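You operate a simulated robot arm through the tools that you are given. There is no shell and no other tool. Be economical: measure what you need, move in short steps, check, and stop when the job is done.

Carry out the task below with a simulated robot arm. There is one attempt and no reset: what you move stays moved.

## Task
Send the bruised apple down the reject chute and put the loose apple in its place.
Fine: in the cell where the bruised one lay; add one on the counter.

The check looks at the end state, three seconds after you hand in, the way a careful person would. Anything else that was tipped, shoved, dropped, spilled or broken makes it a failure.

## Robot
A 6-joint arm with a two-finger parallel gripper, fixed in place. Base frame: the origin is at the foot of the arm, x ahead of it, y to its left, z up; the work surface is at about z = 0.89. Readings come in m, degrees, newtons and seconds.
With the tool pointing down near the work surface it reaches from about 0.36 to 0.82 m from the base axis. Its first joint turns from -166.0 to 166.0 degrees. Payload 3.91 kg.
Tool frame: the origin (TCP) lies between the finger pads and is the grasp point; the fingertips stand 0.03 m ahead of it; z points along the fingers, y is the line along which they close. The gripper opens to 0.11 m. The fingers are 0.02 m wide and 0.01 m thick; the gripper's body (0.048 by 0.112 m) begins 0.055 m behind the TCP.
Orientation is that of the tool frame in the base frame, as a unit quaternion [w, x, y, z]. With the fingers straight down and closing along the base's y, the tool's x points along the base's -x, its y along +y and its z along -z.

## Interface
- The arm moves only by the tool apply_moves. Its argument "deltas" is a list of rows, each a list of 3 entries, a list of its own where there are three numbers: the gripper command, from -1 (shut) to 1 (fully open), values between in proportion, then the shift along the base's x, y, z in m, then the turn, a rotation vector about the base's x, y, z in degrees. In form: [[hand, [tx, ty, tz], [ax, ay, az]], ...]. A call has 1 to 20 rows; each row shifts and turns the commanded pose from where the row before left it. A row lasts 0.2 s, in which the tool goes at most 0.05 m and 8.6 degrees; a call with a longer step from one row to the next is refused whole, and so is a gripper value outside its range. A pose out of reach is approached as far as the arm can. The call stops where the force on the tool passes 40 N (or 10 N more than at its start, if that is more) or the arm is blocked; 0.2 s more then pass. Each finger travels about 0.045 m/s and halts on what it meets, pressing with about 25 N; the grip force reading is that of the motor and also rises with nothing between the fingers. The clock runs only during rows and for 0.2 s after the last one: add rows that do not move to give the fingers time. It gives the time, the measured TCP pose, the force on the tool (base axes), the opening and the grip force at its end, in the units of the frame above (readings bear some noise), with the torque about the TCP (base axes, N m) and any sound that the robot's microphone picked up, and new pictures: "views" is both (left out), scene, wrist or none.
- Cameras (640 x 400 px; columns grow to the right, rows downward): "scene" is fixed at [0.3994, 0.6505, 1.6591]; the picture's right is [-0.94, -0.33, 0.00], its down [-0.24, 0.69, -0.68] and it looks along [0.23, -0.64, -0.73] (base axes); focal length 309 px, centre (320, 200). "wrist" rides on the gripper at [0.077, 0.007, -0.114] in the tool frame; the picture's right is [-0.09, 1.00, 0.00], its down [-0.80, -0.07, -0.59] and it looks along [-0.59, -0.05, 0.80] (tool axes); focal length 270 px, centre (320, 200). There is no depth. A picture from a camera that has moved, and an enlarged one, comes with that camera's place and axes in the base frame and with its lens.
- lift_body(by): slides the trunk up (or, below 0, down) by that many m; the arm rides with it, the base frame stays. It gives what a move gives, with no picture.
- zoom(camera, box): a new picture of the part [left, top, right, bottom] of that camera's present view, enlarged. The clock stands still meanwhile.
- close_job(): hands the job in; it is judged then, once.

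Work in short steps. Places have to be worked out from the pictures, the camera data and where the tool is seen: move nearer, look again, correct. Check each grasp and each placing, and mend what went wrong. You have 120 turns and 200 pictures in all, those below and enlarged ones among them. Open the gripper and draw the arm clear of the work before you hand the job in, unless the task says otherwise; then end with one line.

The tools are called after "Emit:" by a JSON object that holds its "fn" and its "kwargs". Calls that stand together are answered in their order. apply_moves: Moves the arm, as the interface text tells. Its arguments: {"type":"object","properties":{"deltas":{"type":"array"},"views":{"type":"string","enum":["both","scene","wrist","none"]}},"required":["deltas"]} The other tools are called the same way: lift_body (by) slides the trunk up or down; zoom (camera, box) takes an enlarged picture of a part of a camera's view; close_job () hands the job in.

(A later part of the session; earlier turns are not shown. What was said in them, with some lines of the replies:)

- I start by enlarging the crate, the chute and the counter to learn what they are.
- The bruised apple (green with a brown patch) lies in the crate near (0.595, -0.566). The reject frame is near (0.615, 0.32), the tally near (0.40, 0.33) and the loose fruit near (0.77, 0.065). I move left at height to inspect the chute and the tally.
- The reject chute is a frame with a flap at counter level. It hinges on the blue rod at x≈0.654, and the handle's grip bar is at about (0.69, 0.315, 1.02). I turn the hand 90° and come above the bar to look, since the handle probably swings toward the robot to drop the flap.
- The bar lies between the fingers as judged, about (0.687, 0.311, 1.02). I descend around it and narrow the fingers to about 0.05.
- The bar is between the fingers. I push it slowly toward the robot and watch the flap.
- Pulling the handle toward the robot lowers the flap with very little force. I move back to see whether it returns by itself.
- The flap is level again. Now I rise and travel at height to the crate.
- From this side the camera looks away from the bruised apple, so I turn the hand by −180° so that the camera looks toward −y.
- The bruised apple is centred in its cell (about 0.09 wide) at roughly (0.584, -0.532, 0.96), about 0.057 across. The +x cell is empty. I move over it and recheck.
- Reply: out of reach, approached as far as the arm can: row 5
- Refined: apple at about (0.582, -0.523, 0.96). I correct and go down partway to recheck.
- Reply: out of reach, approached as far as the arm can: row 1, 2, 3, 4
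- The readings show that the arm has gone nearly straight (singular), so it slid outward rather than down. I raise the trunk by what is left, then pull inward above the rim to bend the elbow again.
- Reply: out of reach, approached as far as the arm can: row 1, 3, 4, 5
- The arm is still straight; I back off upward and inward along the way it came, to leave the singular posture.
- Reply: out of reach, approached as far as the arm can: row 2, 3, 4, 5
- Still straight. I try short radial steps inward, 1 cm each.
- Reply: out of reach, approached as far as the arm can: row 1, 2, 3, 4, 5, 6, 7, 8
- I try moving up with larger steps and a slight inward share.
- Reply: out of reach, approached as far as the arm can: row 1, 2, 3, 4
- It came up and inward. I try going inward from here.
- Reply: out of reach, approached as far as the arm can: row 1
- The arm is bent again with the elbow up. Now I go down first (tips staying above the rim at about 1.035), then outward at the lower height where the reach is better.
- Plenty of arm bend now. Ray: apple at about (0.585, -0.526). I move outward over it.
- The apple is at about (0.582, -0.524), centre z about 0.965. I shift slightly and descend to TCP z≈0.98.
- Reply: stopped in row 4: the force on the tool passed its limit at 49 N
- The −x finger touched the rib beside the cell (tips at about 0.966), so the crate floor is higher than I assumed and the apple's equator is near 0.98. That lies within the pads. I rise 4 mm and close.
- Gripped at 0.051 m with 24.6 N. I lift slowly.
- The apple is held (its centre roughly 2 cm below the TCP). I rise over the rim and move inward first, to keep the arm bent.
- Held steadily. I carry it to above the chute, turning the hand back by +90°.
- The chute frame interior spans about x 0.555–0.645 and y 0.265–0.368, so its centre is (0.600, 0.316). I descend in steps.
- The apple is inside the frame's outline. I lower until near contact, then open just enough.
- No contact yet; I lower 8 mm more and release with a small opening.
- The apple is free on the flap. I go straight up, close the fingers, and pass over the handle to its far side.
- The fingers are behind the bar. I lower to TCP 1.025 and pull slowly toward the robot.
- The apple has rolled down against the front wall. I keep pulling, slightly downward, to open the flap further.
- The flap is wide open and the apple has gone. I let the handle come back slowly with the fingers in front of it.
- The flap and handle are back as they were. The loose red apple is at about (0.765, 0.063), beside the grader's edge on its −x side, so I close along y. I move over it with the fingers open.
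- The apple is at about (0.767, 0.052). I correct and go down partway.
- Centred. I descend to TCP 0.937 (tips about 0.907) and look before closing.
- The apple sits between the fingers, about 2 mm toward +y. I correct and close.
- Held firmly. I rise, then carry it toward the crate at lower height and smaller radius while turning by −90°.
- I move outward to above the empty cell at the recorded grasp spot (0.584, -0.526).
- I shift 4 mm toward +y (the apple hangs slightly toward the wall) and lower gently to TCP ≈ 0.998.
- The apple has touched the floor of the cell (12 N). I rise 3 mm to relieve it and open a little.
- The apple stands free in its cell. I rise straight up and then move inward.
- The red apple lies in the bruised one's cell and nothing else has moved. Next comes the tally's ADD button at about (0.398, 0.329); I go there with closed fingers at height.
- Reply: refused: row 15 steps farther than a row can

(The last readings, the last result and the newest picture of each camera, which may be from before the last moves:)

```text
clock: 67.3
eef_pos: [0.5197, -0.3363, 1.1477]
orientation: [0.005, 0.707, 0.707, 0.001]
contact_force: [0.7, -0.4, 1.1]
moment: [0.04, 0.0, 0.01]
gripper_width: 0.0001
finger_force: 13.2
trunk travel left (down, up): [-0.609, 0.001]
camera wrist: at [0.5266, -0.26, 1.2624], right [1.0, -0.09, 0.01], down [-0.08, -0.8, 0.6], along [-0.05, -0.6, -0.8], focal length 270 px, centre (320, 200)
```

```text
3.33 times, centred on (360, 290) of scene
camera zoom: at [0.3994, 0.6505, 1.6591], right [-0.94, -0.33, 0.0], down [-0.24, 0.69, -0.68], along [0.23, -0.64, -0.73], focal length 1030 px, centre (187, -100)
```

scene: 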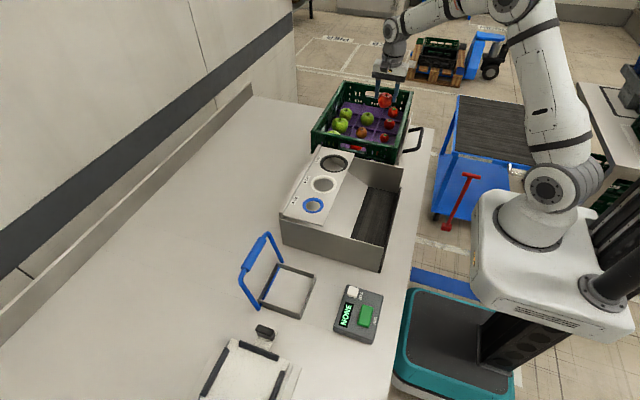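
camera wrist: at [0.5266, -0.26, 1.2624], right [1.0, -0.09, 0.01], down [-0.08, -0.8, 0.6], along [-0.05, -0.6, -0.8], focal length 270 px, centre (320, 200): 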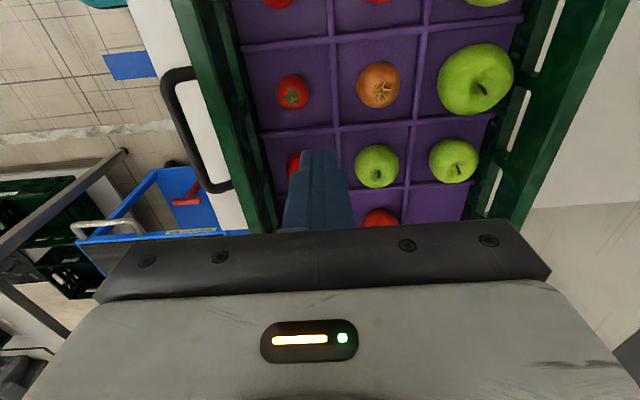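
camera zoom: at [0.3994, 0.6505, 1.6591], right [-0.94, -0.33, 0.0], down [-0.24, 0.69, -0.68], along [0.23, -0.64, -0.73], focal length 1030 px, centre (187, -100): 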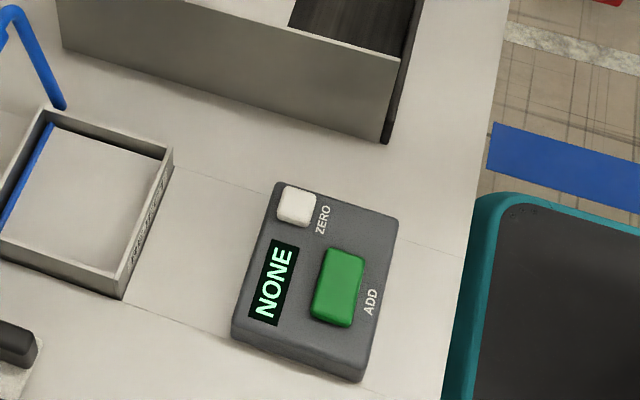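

One row was too long; I repeat it with that row split.

Emit:
{"fn": "apply_moves", "kwargs": {"deltas": [[-1, [0, 0.044, 0], [0, 0, 8.2]], [-1, [0, 0.044, 0], [0, 0, 8.2]], [-1, [0, 0.044, 0], [0, 0, 8.2]], [-1, [0, 0.044, 0], [0, 0, 8.2]], [-1, [0, 0.044, 0], [0, 0, 8.2]], [-1, [0, 0.044, 0], [0, 0, 8.2]], [-1, [0, 0.044, 0], [0, 0, 8.2]], [-1, [0, 0.044, 0], [0, 0, 8.2]], [-1, [-0.015, 0.044, 0], [0, 0, 8.2]], [-1, [-0.02, 0.044, 0], [0, 0, 8.2]], [-1, [-0.02, 0.044, 0], [0, 0, 8]], [-1, [-0.02, 0.044, 0], [0, 0, 0]], [-1, [-0.02, 0.044, 0], [0, 0, 0]], [-1, [-0.02, 0.044, 0], [0, 0, 0]], [-1, [-0.005, 0.045, 0], [0, 0, 0]], [-1, [0, 0, -0.035], [0, 0, 0]], [-1, [0, 0, 0], [0, 0, 0]]], "views": "both"}}

Emit:
{"fn": "zoom", "kwargs": {"camera": "scene", "box": [300, 230, 420, 350]}}

```text
clock: 71.0
eef_pos: [0.3974, 0.3243, 1.1137]
orientation: [0.004, 0.0, 1.0, 0.004]
contact_force: [-0.5, -1.2, -0.4]
moment: [-0.01, 0.0, 0.02]
gripper_width: 0.0
finger_force: 25.7
trunk travel left (down, up): [-0.609, 0.001]
camera wrist: at [0.3207, 0.3292, 1.2283], right [0.09, 1.0, 0.01], down [0.8, -0.08, 0.6], along [0.6, -0.05, -0.8], focal length 270 px, centre (320, 200)
```

scene: 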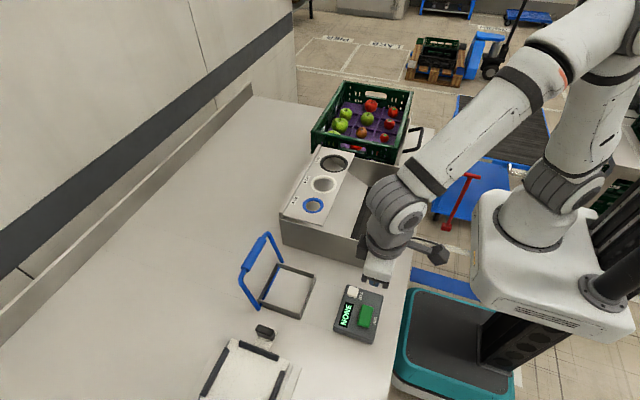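
wrist: 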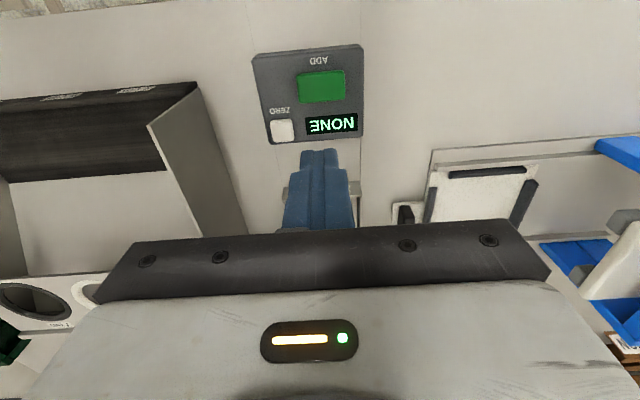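

```text
3.33 times, centred on (360, 290) of scene
camera zoom: at [0.3994, 0.6505, 1.6591], right [-0.94, -0.33, 0.0], down [-0.24, 0.69, -0.68], along [0.23, -0.64, -0.73], focal length 1030 px, centre (187, -100)
```

zoom: 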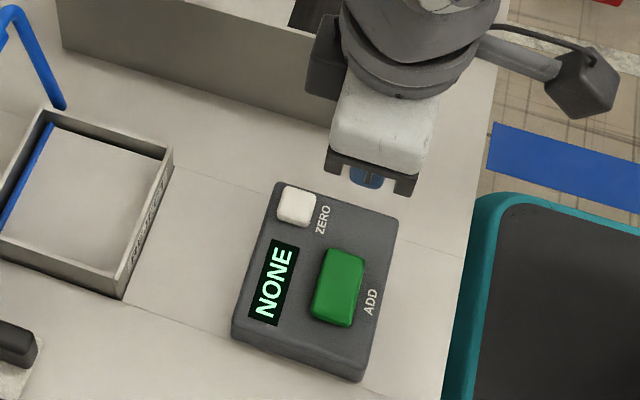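

ADD is at (0.396, 0.326), directly below the fingertips. I go down to just above it and check.

Emit:
{"fn": "apply_moves", "kwargs": {"deltas": [[-1, [-0.001, 0.002, -0.04], [0, 0, 0]], [-1, [0, 0, -0.04], [0, 0, 0]], [-1, [0, 0, -0.04], [0, 0, 0]], [-1, [0, 0, -0.015], [0, 0, 0]], [-1, [0, 0, 0], [0, 0, 0]]], "views": "wrist"}}

Emit:
{"fn": "zoom", "kwargs": {"camera": "scene", "box": [300, 230, 420, 350]}}

```text
clock: 72.2
eef_pos: [0.3984, 0.3244, 0.9785]
orientation: [0.003, 0.0, 1.0, 0.004]
contact_force: [0.3, 0.1, 0.4]
moment: [0.0, 0.01, -0.02]
gripper_width: 0.0
finger_force: 24.6
trunk travel left (down, up): [-0.609, 0.001]
camera wrist: at [0.3211, 0.3298, 1.0921], right [0.09, 1.0, 0.01], down [0.8, -0.08, 0.6], along [0.6, -0.05, -0.8], focal length 270 px, centre (320, 200)
```

wrist: 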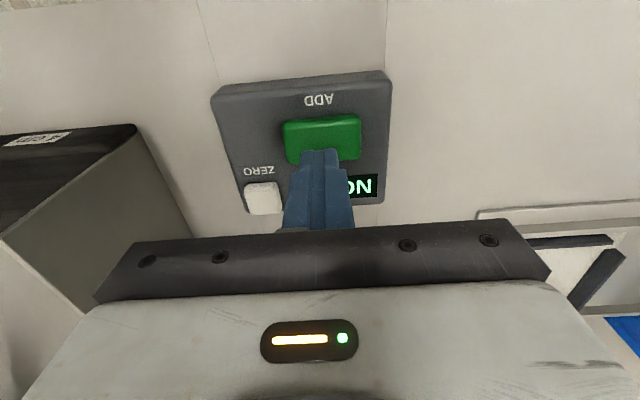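

```text
3.33 times, centred on (360, 290) of scene
camera zoom: at [0.3994, 0.6505, 1.6591], right [-0.94, -0.33, 0.0], down [-0.24, 0.69, -0.68], along [0.23, -0.64, -0.73], focal length 1030 px, centre (187, -100)
```

zoom: 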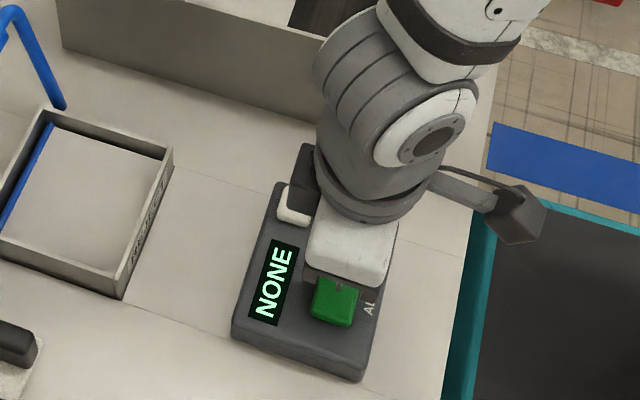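

I press down in small steps and watch the force.

Emit:
{"fn": "apply_moves", "kwargs": {"deltas": [[-1, [-0.001, 0.001, -0.006], [0, 0, 0]], [-1, [0, 0, -0.006], [0, 0, 0]], [-1, [0, 0, -0.005], [0, 0, 0]]], "views": "none"}}

Emit:
{"fn": "zoom", "kwargs": {"camera": "scene", "box": [300, 230, 420, 350]}}

```text
clock: 73.0
eef_pos: [0.3971, 0.3268, 0.9616]
orientation: [0.004, -0.001, 1.0, 0.004]
contact_force: [-0.2, 0.7, 1.2]
moment: [0.02, -0.01, -0.03]
gripper_width: 0.0
finger_force: 25.1
trunk travel left (down, up): [-0.609, 0.001]
```

```text
3.33 times, centred on (360, 290) of scene
camera zoom: at [0.3994, 0.6505, 1.6591], right [-0.94, -0.33, 0.0], down [-0.24, 0.69, -0.68], along [0.23, -0.64, -0.73], focal length 1030 px, centre (187, -100)
```

zoom: 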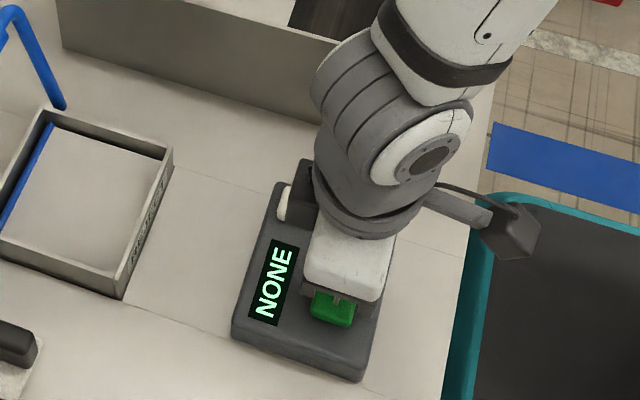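

No contact yet (1 N); the display still shows NONE. I continue down in 3 mm steps.

Emit:
{"fn": "apply_moves", "kwargs": {"deltas": [[-1, [0, 0, -0.003], [0, 0, 0]], [-1, [0, 0, -0.003], [0, 0, 0]]], "views": "none"}}

Emit:
{"fn": "zoom", "kwargs": {"camera": "scene", "box": [300, 230, 420, 350]}}

```text
clock: 73.5
eef_pos: [0.3974, 0.3268, 0.9547]
orientation: [0.004, 0.0, 1.0, 0.003]
contact_force: [0.6, 1.3, 1.9]
moment: [0.03, -0.01, 0.01]
gripper_width: 0.0
finger_force: 25.3
trunk travel left (down, up): [-0.609, 0.001]
```

```text
3.33 times, centred on (360, 290) of scene
camera zoom: at [0.3994, 0.6505, 1.6591], right [-0.94, -0.33, 0.0], down [-0.24, 0.69, -0.68], along [0.23, -0.64, -0.73], focal length 1030 px, centre (187, -100)
```

zoom: 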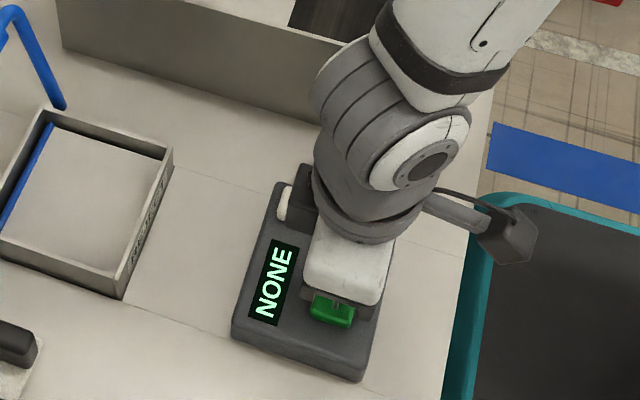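

Emit:
{"fn": "apply_moves", "kwargs": {"deltas": [[-1, [0, 0, -0.002], [0, 0, 0]], [-1, [0, 0, -0.002], [0, 0, 0]]], "views": "none"}}

Emit:
{"fn": "zoom", "kwargs": {"camera": "scene", "box": [300, 230, 420, 350]}}

```text
clock: 74.2
eef_pos: [0.3977, 0.3269, 0.9504]
orientation: [0.005, 0.0, 1.0, 0.005]
contact_force: [0.8, 1.7, 3.1]
moment: [0.04, 0.03, 0.01]
gripper_width: 0.0002
finger_force: 25.4
trunk travel left (down, up): [-0.609, 0.001]
heard: click
```

```text
3.33 times, centred on (360, 290) of scene
camera zoom: at [0.3994, 0.6505, 1.6591], right [-0.94, -0.33, 0.0], down [-0.24, 0.69, -0.68], along [0.23, -0.64, -0.73], focal length 1030 px, centre (187, -100)
```

zoom: 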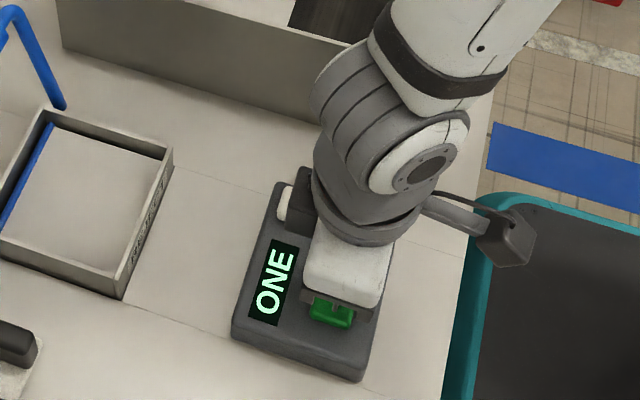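

A click was heard and the display reads ONE. I lift straight off, draw the arm up, and open the gripper.

Emit:
{"fn": "apply_moves", "kwargs": {"deltas": [[-1, [0, 0, 0.03], [0, 0, 0]], [-1, [0, 0, 0.045], [0, 0, 0]], [-1, [0, 0, 0.045], [0, 0, 0]], [0, [0, 0, 0.045], [0, 0, 0]], [1, [0, -0.03, 0.04], [0, 0, 0]], [1, [0, -0.04, 0.03], [0, 0, 0]], [1, [0, -0.045, 0], [0, 0, 0]], [1, [0, -0.045, 0], [0, 0, 0]], [1, [0, 0, 0], [0, 0, 0]], [1, [0, 0, 0], [0, 0, 0]]], "views": "both"}}

Emit:
{"fn": "zoom", "kwargs": {"camera": "scene", "box": [300, 70, 440, 160]}}

Emit:
{"fn": "zoom", "kwargs": {"camera": "scene", "box": [180, 130, 420, 400]}}

```text
clock: 76.3
eef_pos: [0.3944, 0.1672, 1.1841]
orientation: [0.003, 0.0, 1.0, 0.004]
contact_force: [1.1, 0.8, 0.6]
moment: [-0.01, -0.02, 0.0]
gripper_width: 0.1101
finger_force: 0.1
trunk travel left (down, up): [-0.609, 0.001]
camera wrist: at [0.3169, 0.1721, 1.2991], right [0.09, 1.0, 0.01], down [0.8, -0.08, 0.6], along [0.6, -0.05, -0.8], focal length 270 px, centre (320, 200)
```

scene: 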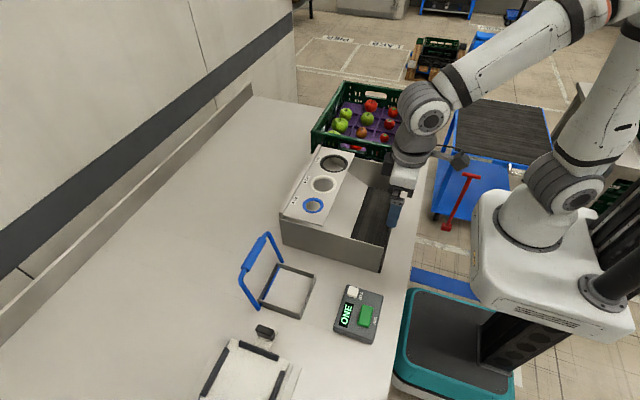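
wrist: 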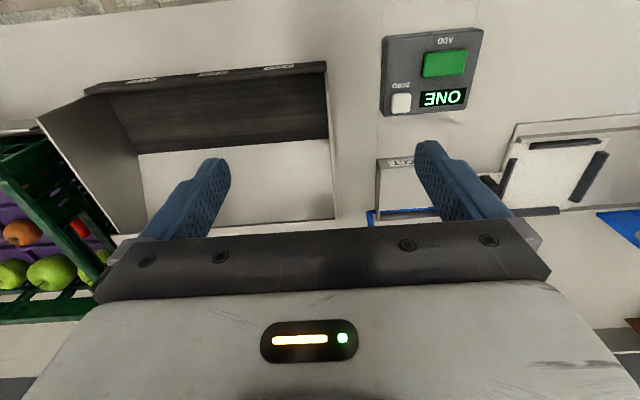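

```text
4.44 times, centred on (370, 115) of scene
camera zoom: at [0.3994, 0.6505, 1.6591], right [-0.94, -0.33, 0.0], down [-0.24, 0.69, -0.68], along [0.23, -0.64, -0.73], focal length 1373 px, centre (98, 578)
```

zoom: 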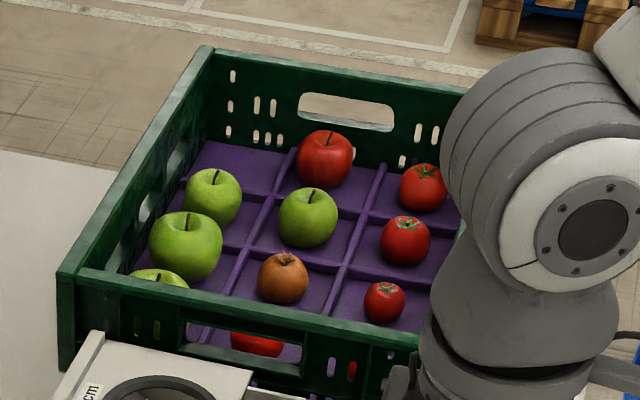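

```text
1.48 times, centred on (300, 265) of scene
camera zoom: at [0.3994, 0.6505, 1.6591], right [-0.94, -0.33, 0.0], down [-0.24, 0.69, -0.68], along [0.23, -0.64, -0.73], focal length 458 px, centre (350, 104)
```

zoom: 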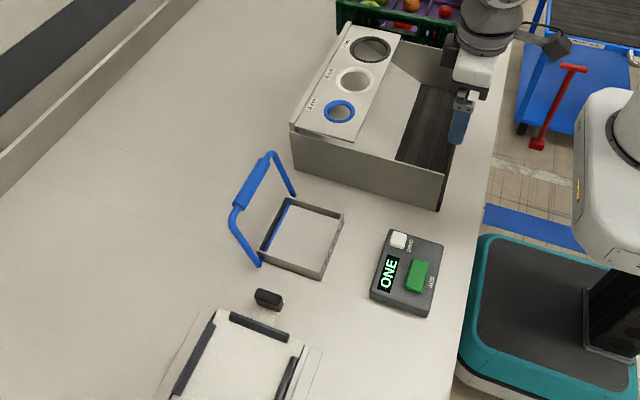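

Everything is in place: the chute is empty and closed, the red apple is in the bruised one's cell, the tally reads ONE, and the arm is clear with the gripper open. I hand in.

Emit:
{"fn": "close_job", "kwargs": {}}

```text
The job is handed in.
```

The bruised apple went down the reject chute, the loose red apple is in its cell, and I pressed ADD once, so the counter now reads ONE.
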